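You operate a simulated robot arm through the tools that you are given. There is no shell and no other tool. Be economical: measure what you need, move in short steps, check, and stop when the job is done.

Carry out the task below with a simulated robot arm. There is one attempt and no reset: what you move stays moved.

TASK
Fetch the resin bottle and stand it on the size card on the supply table top.
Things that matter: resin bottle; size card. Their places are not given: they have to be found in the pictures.

It is judged by the outcome, as a careful person would: the job done as asked, and still so three seconds after it is handed in. It fails if anything else is knocked over, pushed out of place, dropped, spilled or broken.

THE ROBOT
A 6-joint arm with a two-finger parallel gripper, fixed in place. Base frame: the origin is at the foot of the arm, x ahead of it, y to its left, z up; the work surface is at about z = 850. Lengths are in mm, angles in rad, forces in N, time in s.
With the tool pointing down near the work surface it reaches from about 240 to 640 mm from the base axis. Its first joint turns from -1.152 to 1.152 rad. Payload 2.7 kg.
Tool frame: the origin (TCP) lies between the finger pads and is the grasp point; the fingertips stand 23 mm ahead of it; z points along the fingers, y is the line along which they close. The gripper opens to 94 mm. The fingers are 38 mm wide and 10 mm thick; the gripper's body (54 by 96 mm) begins 39 mm behind the TCP.
Orientation is that of the tool frame in the base frame, as [roll, pitch, yaw] about the fixed x, y, z axes, in that order (R = Rz(yaw) Ry(pitch) Rx(roll)). With the fingers straight down and closing along the base's y, the tool's x points along the base's -x, its y along +y and its z along -z.

THE INTERFACE
- The arm moves only by the tool arm_command. Its argument "series" is a list of rows, each an object of numbers (a shift or turn left out is 0, a gripper value left out holds the last): "rx", "ry", "rz": the turn, a rotation vector about the tool's x, y, z in rad; "tx", "ty", "tz": the shift along the tool's x, y, z in cm; "fingers": the closure, from 0 (fully open) to 1 (shut). In form: [{"rx": .., "ry": .., "rz": .., "tx": .., "ty": .., "tz": .., "fingers": ..}, ...]. A call has 1 to 8 rows; each row shifts and turns the commanded pose from where the row before left it, along the tool's axes as they then stand. A row lasts 0.2 s, in which the tool goes at most 50 mm and 0.15 rad; a call with a longer step from one row to the next is refused whole, and so is a gripper value outside its range. A pose out of reach is approached as far as the arm can. The call stops where the force on the tool passes 40 N (or 10 N more than at its start, if that is more) or the arm is blocked; 0.2 s more then pass. The fingers move at their own pace (about 45 mm/s each) and stop on an object; they squeeze with about 41 N. The grip force told is the motor's: it shows also when the fingers shut on nothing. Time passes only in rows, and 0.2 s behind the last, so rows that do not move let the fingers close. It gives the time, the measured TCP pose, the force on the tool (base axes), the opening and the grip force at its end, in the units of the frame above (readings bear some noise), and new pictures: "show" is both (left out), scene, wrist or none.
- Cameras (640 x 400 px; columns grow to the right, rows downward): "scene" is fixed at [56.7, -416.3, 1415.8]; the picture's right is [0.92, -0.40, 0.00], its down [-0.18, -0.42, -0.89] and it looks along [0.36, 0.81, -0.46] (base axes); focal length 342 px, centre (320, 200). "wrist" rides on the gripper at [-39, 0, -44] in the tool frame; the picture's right is [0.00, -1.00, 0.00], its down [0.97, 0.00, -0.24] and it looks along [0.24, 0.00, 0.97] (tool axes); focal length 218 px, centre (320, 200).
- point_at(camera, pixels): for up to 12 pixels [column, row] of the newest picture of that camera ("zoom" is the newest enlarged one), the place [x, y, z] in the base frame of the surface seen there, good to about 3 mm. No time passes.
- inspect(camera, box): a new picture of the part [left, top, right, bottom] of that camera's present view, enlarged. No time passes.
- finish_job(): hands the job in; it is judged then, once.

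Work in short steps. Measure before you move; look again where a grasp or a placing could have gone wrong, and mend it. You have 60 turns and 100 pictures in all, the two below and enlarged ones among them. Open the gripper and draw the arm clear of the work before you hand the job in, unless the task says otherwise; then end with one line.

The tools are called as a command line: name --argument value ..., lists and objects as JSON in quotes. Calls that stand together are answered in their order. arm_command: Moves the arm, as the interface text tells. Its arguments: {"type":"object","properties":{"series":{"type":"array","items":{"type":"object","properties":{"rx":{"type":"number"},"ry":{"type":"number"},"rz":{"type":"number"},"tx":{"type":"number"},"ty":{"type":"number"},"tz":{"type":"number"},"fingers":{"type":"number"}}}},"show":{"type":"string","enum":["both","scene","wrist","none"]}},"required":["series"]} The other tools are called the same way: point_at (camera, pixels) gives the place of the surface under pixels of a picture; inspect (camera, box) takes an enlarged picture of a part of a camera's view; finish_job () hands the job in.

At the start:

```text
clock: 0.0
tool_pos: [393.3, 115.8, 1093.8]
tcp_rot: [3.139, 0.001, 3.141]
contact_force: [0.9, 0.5, 0.0]
finger_gap: 94.1
gripper_force: 0.0
```

scene: 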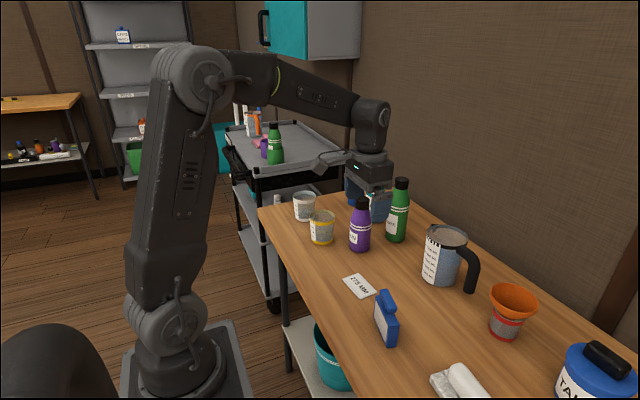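
wrist: 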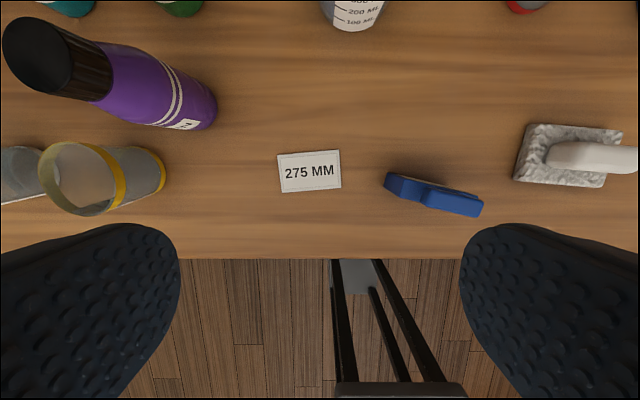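

The purple bottle (360,225) and the green bottle (397,212) both have labels. I'll enlarge them to read which one is the resin.

inspect --camera "scene" --box '[290, 160, 430, 260]'

inspect --camera "scene" --box '[220, 90, 340, 190]'

point_at --camera "wrist" --pixels '[[279, 154], [338, 150], [341, 187], [282, 192], [310, 171], [215, 110], [155, 60], [50, 60]]'

point_at --camera "scene" --pixels '[[360, 250], [360, 225], [360, 200], [397, 238], [397, 210], [400, 180], [322, 240], [359, 286], [386, 330], [383, 205]]'

```text
4.00 times, centred on (360, 210) of scene
```

zoom: 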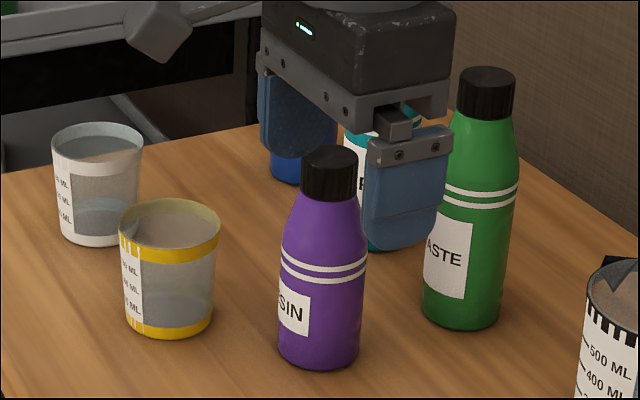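

```text
4.00 times, centred on (280, 140) of scene
```

zoom: 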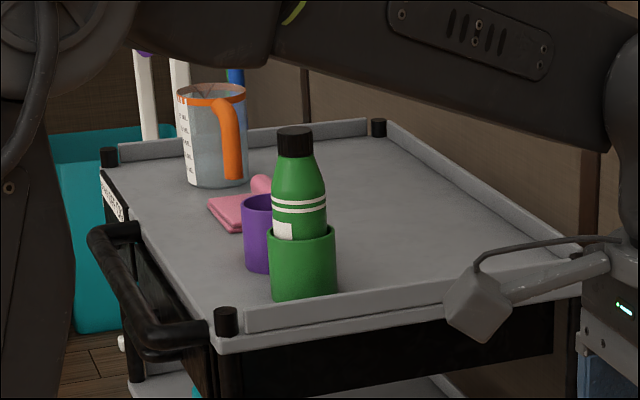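

```text
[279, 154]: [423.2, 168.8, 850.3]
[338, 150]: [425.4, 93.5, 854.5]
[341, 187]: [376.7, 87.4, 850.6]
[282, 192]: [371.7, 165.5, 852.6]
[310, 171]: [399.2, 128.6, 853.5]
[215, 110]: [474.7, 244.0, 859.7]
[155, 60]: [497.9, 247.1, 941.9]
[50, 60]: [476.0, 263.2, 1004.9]
```

```text
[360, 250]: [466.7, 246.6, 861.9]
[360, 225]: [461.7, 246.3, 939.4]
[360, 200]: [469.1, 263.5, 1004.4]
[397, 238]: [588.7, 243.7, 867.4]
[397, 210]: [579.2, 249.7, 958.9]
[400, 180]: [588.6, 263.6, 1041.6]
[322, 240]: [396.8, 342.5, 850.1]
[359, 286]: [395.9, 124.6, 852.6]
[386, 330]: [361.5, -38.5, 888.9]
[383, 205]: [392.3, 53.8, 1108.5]
```

The purple bottle's label ends in "SIN", and it stands at about (479, 273). The card is centred at about (399, 128). At the present height I'll move most of the way over, then look at the label and cap.

arm_command --series '[{"tx": -1.5, "ty": 3}, {"tx": -1.5, "ty": 3}, {"tx": -1.5, "ty": 3}, {"tx": -1, "ty": 2}]'

inspect --camera "wrist" --box '[160, 50, 420, 212]'

```text
clock: 1.0
tool_pos: [449.2, 225.7, 1094.5]
tcp_rot: [3.14, 0.0, -3.141]
contact_force: [0.5, 0.6, -0.6]
finger_gap: 93.7
gripper_force: 0.1
```

scene: 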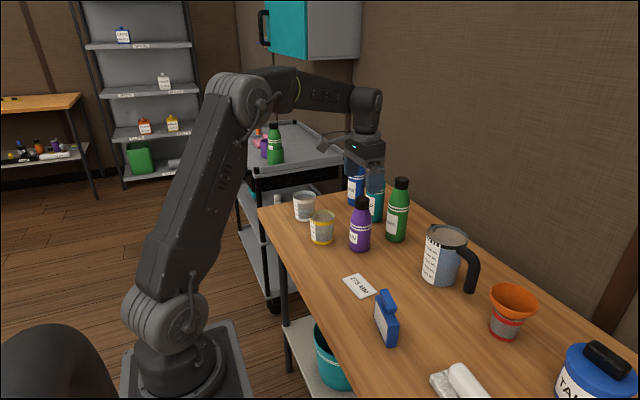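
wrist: 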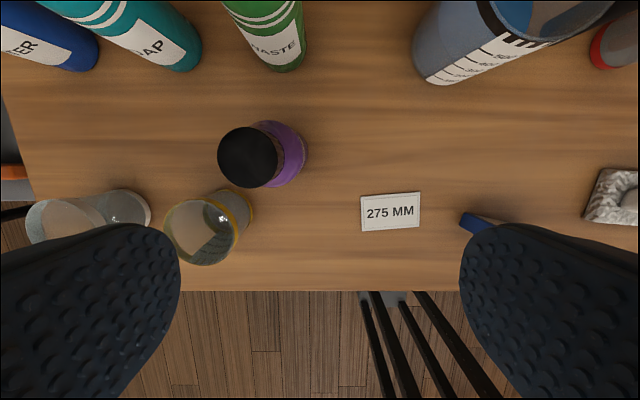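

```text
2.46 times, centred on (290, 131) of wrist
```

zoom: 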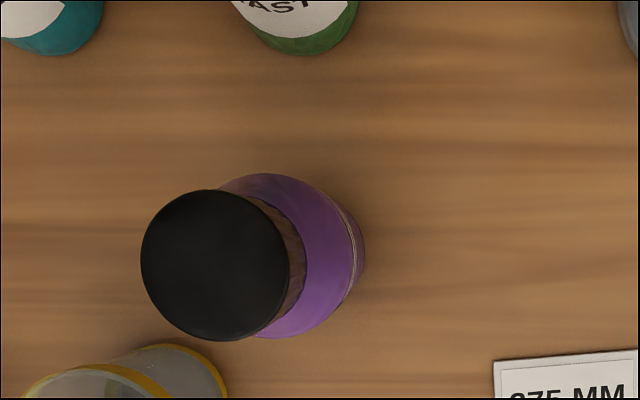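

The other bottles read "…ER", "…AP" and "WASTE", so the purple one is the resin. Next I measure its cap (247,157) and the rim heights of the neighbours.

point_at --camera "wrist" --pixels '[[247, 157], [221, 157], [274, 157], [247, 130], [247, 184], [190, 205], [222, 256], [295, 150]]'

inspect --camera "scene" --box '[290, 160, 430, 260]'

```text
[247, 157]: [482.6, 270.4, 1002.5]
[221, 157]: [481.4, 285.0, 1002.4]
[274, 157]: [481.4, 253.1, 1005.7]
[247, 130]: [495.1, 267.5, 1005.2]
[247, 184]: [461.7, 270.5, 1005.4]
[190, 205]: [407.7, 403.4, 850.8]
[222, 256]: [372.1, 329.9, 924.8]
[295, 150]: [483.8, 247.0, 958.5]
```

```text
4.00 times, centred on (360, 210) of scene
```

zoom: 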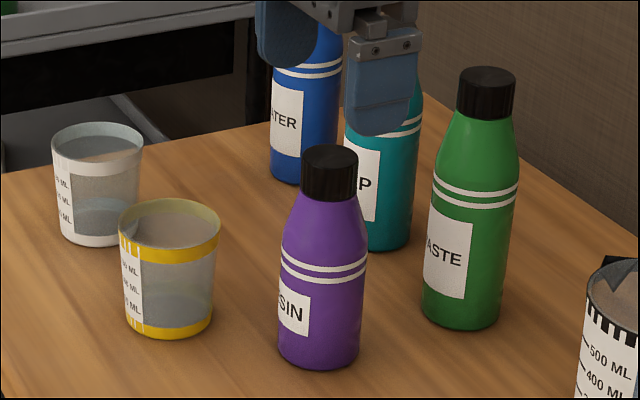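

The cap top is at z≈1004, centred at (480, 269.5). I'll centre above it, then lower so the pads straddle the cap.

arm_command --series '[{"tx": -1.55, "ty": 2.2}, {"tx": -1.55, "ty": 2.2}, {}, {"tz": 2.5}, {"tz": 2.5}, {}]'

```text
clock: 2.4
tool_pos: [480.3, 269.5, 1041.6]
tcp_rot: [3.14, -0.001, -3.14]
contact_force: [-0.4, -0.2, 0.0]
finger_gap: 93.6
gripper_force: 0.0
```

scene: 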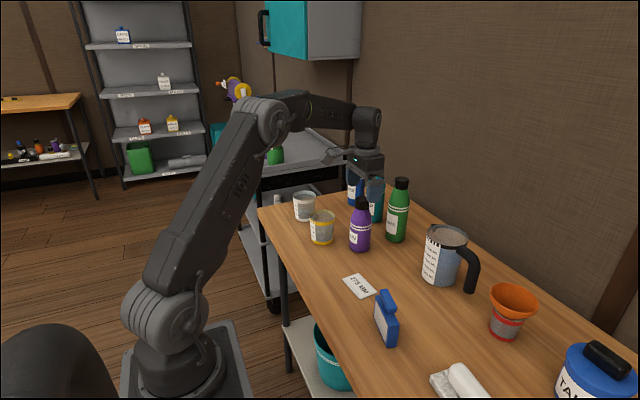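
wrist: 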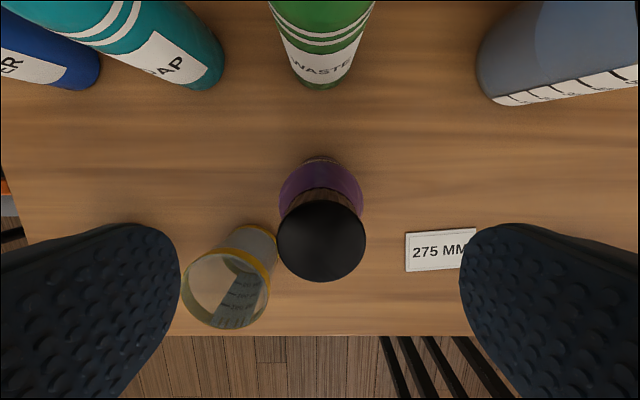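

The cap is centred between the fingers at (321,240). I'll lower 3.9 cm and close.

arm_command --series '[{"tz": 2}, {"tz": 1.9}, {}, {"fingers": 1}, {}, {}, {}, {}]'

```text
clock: 4.2
tool_pos: [480.5, 270.1, 1004.7]
tcp_rot: [3.139, -0.001, 3.141]
contact_force: [0.4, -1.0, 0.5]
finger_gap: 34.0
gripper_force: 40.7
```

scene: 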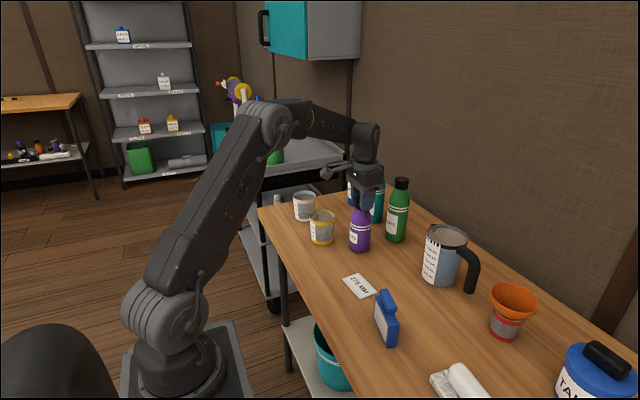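
wrist: 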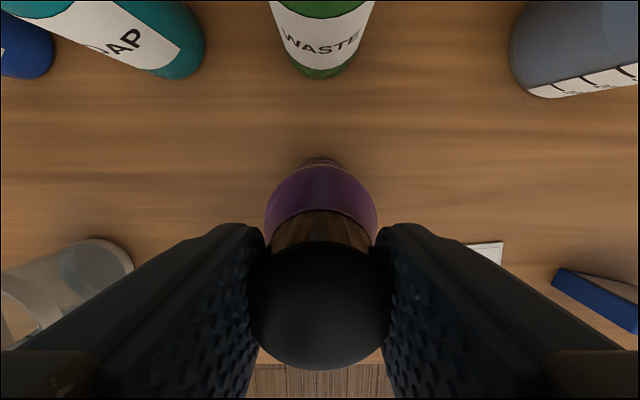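

The cap is held with a 34 mm gap and 41 N. I'll lift gently and check.

arm_command --series '[{"tz": -1}, {"tz": -2}, {"tz": -3}, {}]'

```text
clock: 5.2
tool_pos: [479.6, 270.6, 1064.9]
tcp_rot: [3.139, 0.0, 3.141]
contact_force: [0.2, 0.4, -2.2]
finger_gap: 33.8
gripper_force: 41.5
```

scene: 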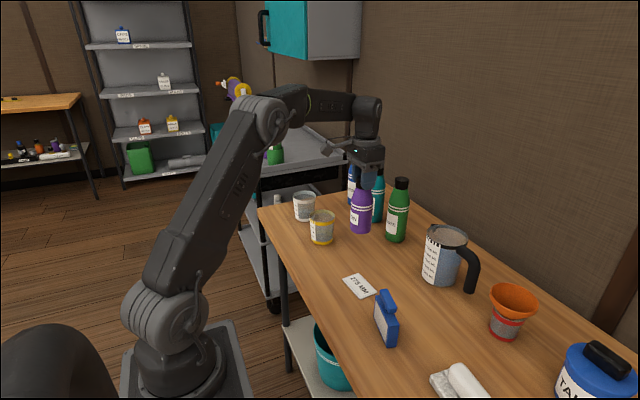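
wrist: 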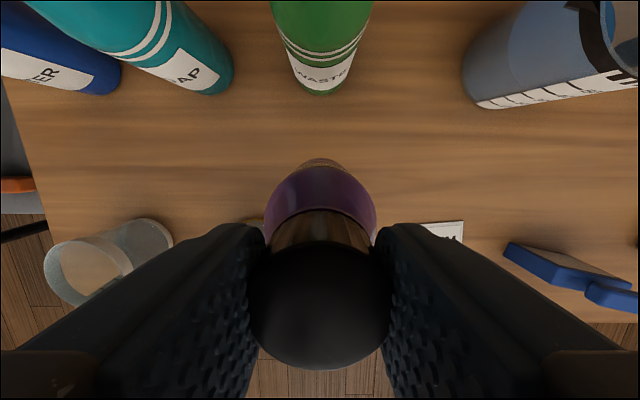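

The bottle is up, still held at 33.8 mm, and hangs upright. I'll carry it over the card centre at (399, 128.7).

arm_command --series '[{"tx": 0.7, "ty": -1.2}, {"tx": 1.4, "ty": -2.5}, {"tx": 1.7, "ty": -3}, {"tx": 1.7, "ty": -3}, {"tx": 1.5, "ty": -2.6}, {"tx": 1.05, "ty": -1.9}, {}]'

inspect --camera "scene" --box '[290, 210, 430, 310]'

```text
clock: 6.8
tool_pos: [398.7, 128.4, 1064.6]
tcp_rot: [3.14, 0.001, -3.14]
contact_force: [-1.1, -0.8, -2.8]
finger_gap: 34.2
gripper_force: 40.9
```

scene: 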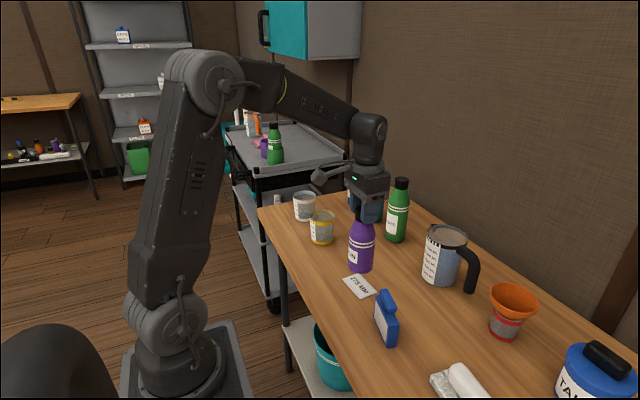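
wrist: 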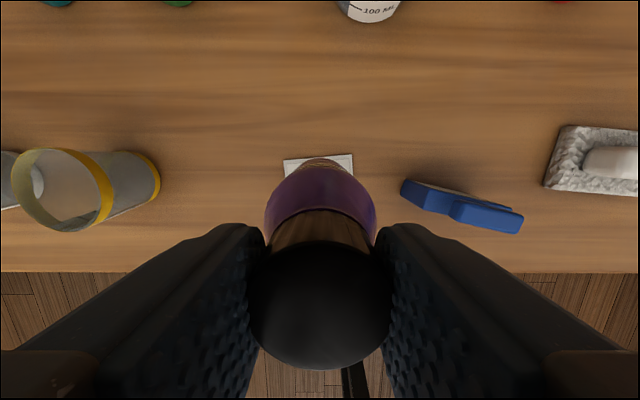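

```text
4.00 times, centred on (360, 260) of scene
```

zoom: 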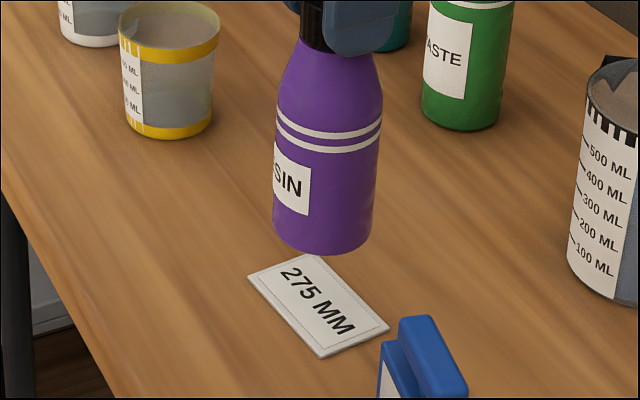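

The bottle hangs over the card. I'll re-measure the card's corners from this view before lowering.

point_at --camera "zoom" --pixels '[[251, 276], [316, 258], [386, 328], [322, 354], [322, 252], [300, 50], [330, 150]]'

```text
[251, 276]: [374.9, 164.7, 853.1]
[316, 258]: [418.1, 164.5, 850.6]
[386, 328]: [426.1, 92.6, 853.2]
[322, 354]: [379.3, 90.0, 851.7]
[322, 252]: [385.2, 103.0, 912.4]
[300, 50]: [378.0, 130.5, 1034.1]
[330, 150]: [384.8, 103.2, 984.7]
```

The card centre comes out at (399.6, 128), which matches. I'll lower 5.4 cm to just above the card, then creep down.

arm_command --series '[{"tz": 1.5}, {"tz": 2}, {"tz": 1.3}, {"tz": 0.5}, {}]' --show "scene"

arm_command --series '[{"tz": 0.1}, {"tz": 0.1}, {"tz": 0.1}, {}]' --show "scene"

inspect --camera "scene" --box '[290, 210, 430, 310]'

```text
clock: 8.0
tool_pos: [398.2, 127.4, 1012.4]
tcp_rot: [3.141, 0.0, -3.141]
contact_force: [0.1, -0.9, -2.4]
finger_gap: 33.9
gripper_force: 40.9
```

scene: 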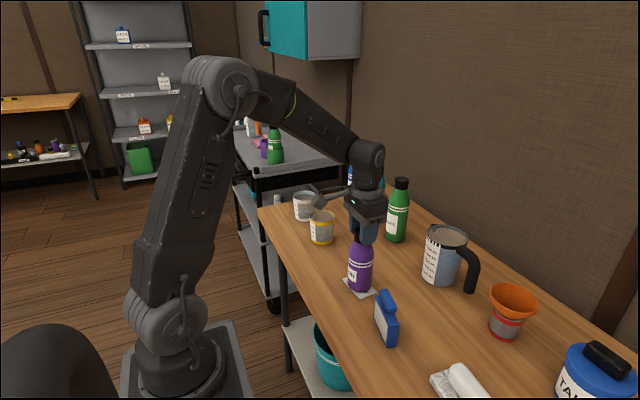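

```text
clock: 9.0
tool_pos: [399.6, 127.9, 1009.4]
tcp_rot: [3.139, 0.0, 3.141]
contact_force: [-0.1, -0.6, -2.1]
finger_gap: 34.0
gripper_force: 40.9
```

scene: 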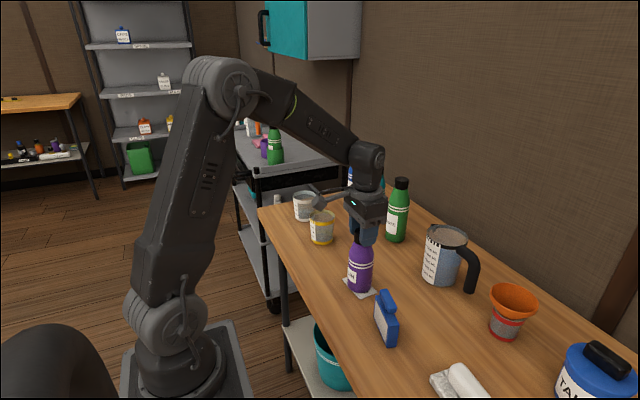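

```text
4.00 times, centred on (360, 260) of scene
```

zoom: 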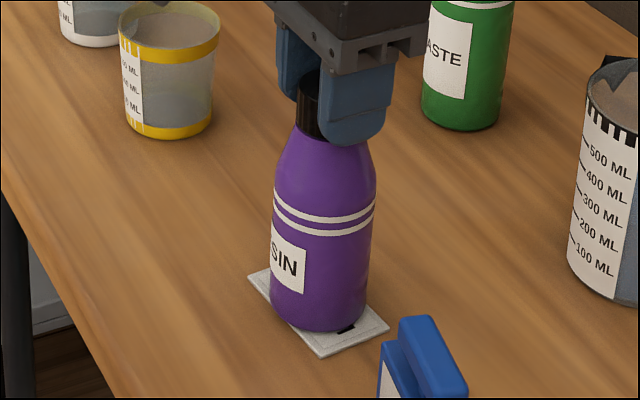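

The force is still only the bottle's weight at z=1009.4, so it hasn't touched the card yet. I'll creep down in 0.7 mm steps until the force shows contact.

arm_command --series '[{"tz": 0.07}, {"tz": 0.07}, {"tz": 0.07}, {}]' --show "none"

```text
clock: 10.0
tool_pos: [399.5, 127.9, 1007.1]
tcp_rot: [3.141, 0.0, -3.142]
contact_force: [-0.3, -0.3, 2.4]
finger_gap: 33.9
gripper_force: 41.0
```

The force rose from −2.1 to +2.4 N, so the bottle is resting on the card. I'll open the fingers.

arm_command --series '[{"fingers": 0.5}, {"fingers": 0.3}, {"fingers": 0}, {}, {}, {}]'

```text
clock: 11.4
tool_pos: [399.0, 128.2, 1006.7]
tcp_rot: [3.139, -0.002, -3.141]
contact_force: [-0.4, 0.7, -0.3]
finger_gap: 94.0
gripper_force: 0.0
```

scene: 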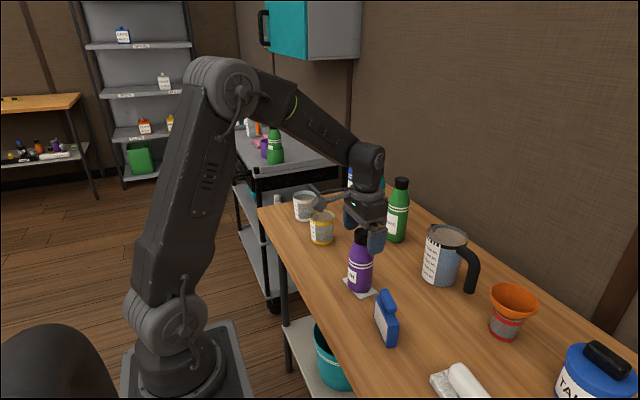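
wrist: 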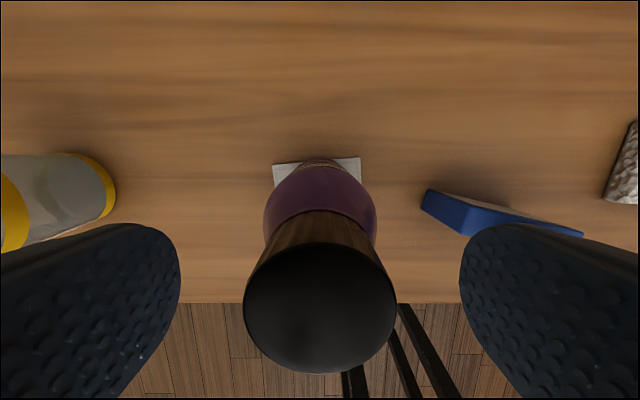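

The fingers are fully open and the bottle stands on its own. I'll draw straight up and check the result.

arm_command --series '[{"tz": -1.5}, {"tz": -3}, {"tz": -4}, {"tz": -4}, {}]'

inspect --camera "scene" --box '[290, 210, 430, 310]'

```text
clock: 12.6
tool_pos: [397.9, 127.9, 1132.7]
tcp_rot: [3.139, -0.001, 3.141]
contact_force: [0.6, -0.6, 0.3]
finger_gap: 93.8
gripper_force: 0.0
```

scene: 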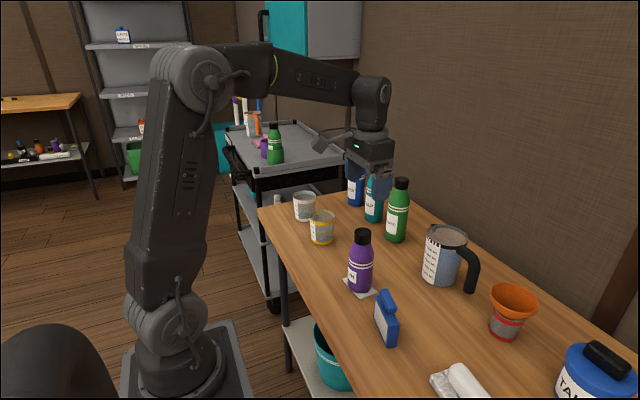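
wrist: 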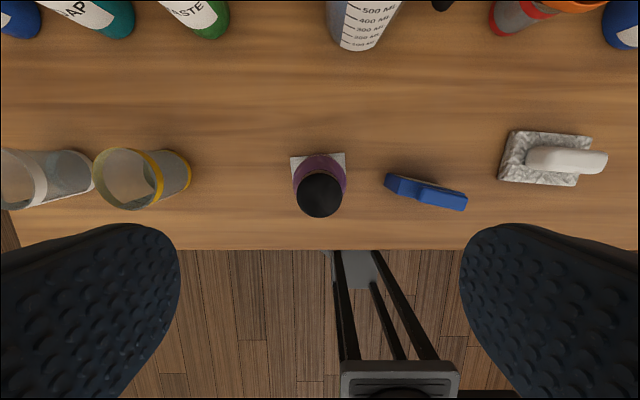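

```text
4.00 times, centred on (360, 260) of scene
```

zoom: 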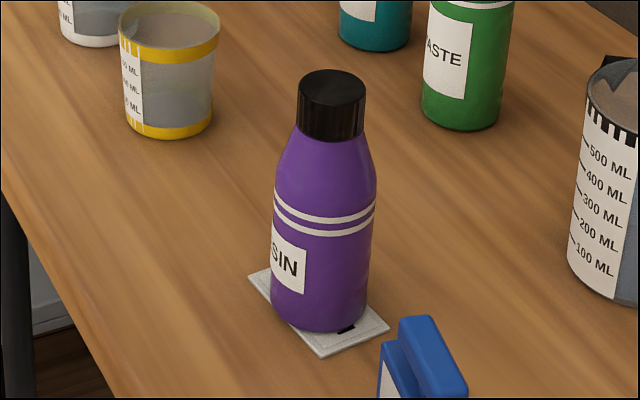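

The bottle stands upright and centred on the card, the arm is clear, and nothing else has moved. I'm handing the job in.

finish_job

```text
The job is handed in.
```

The resin bottle is standing upright in the middle of the size card, and nothing else on the table was disturbed.
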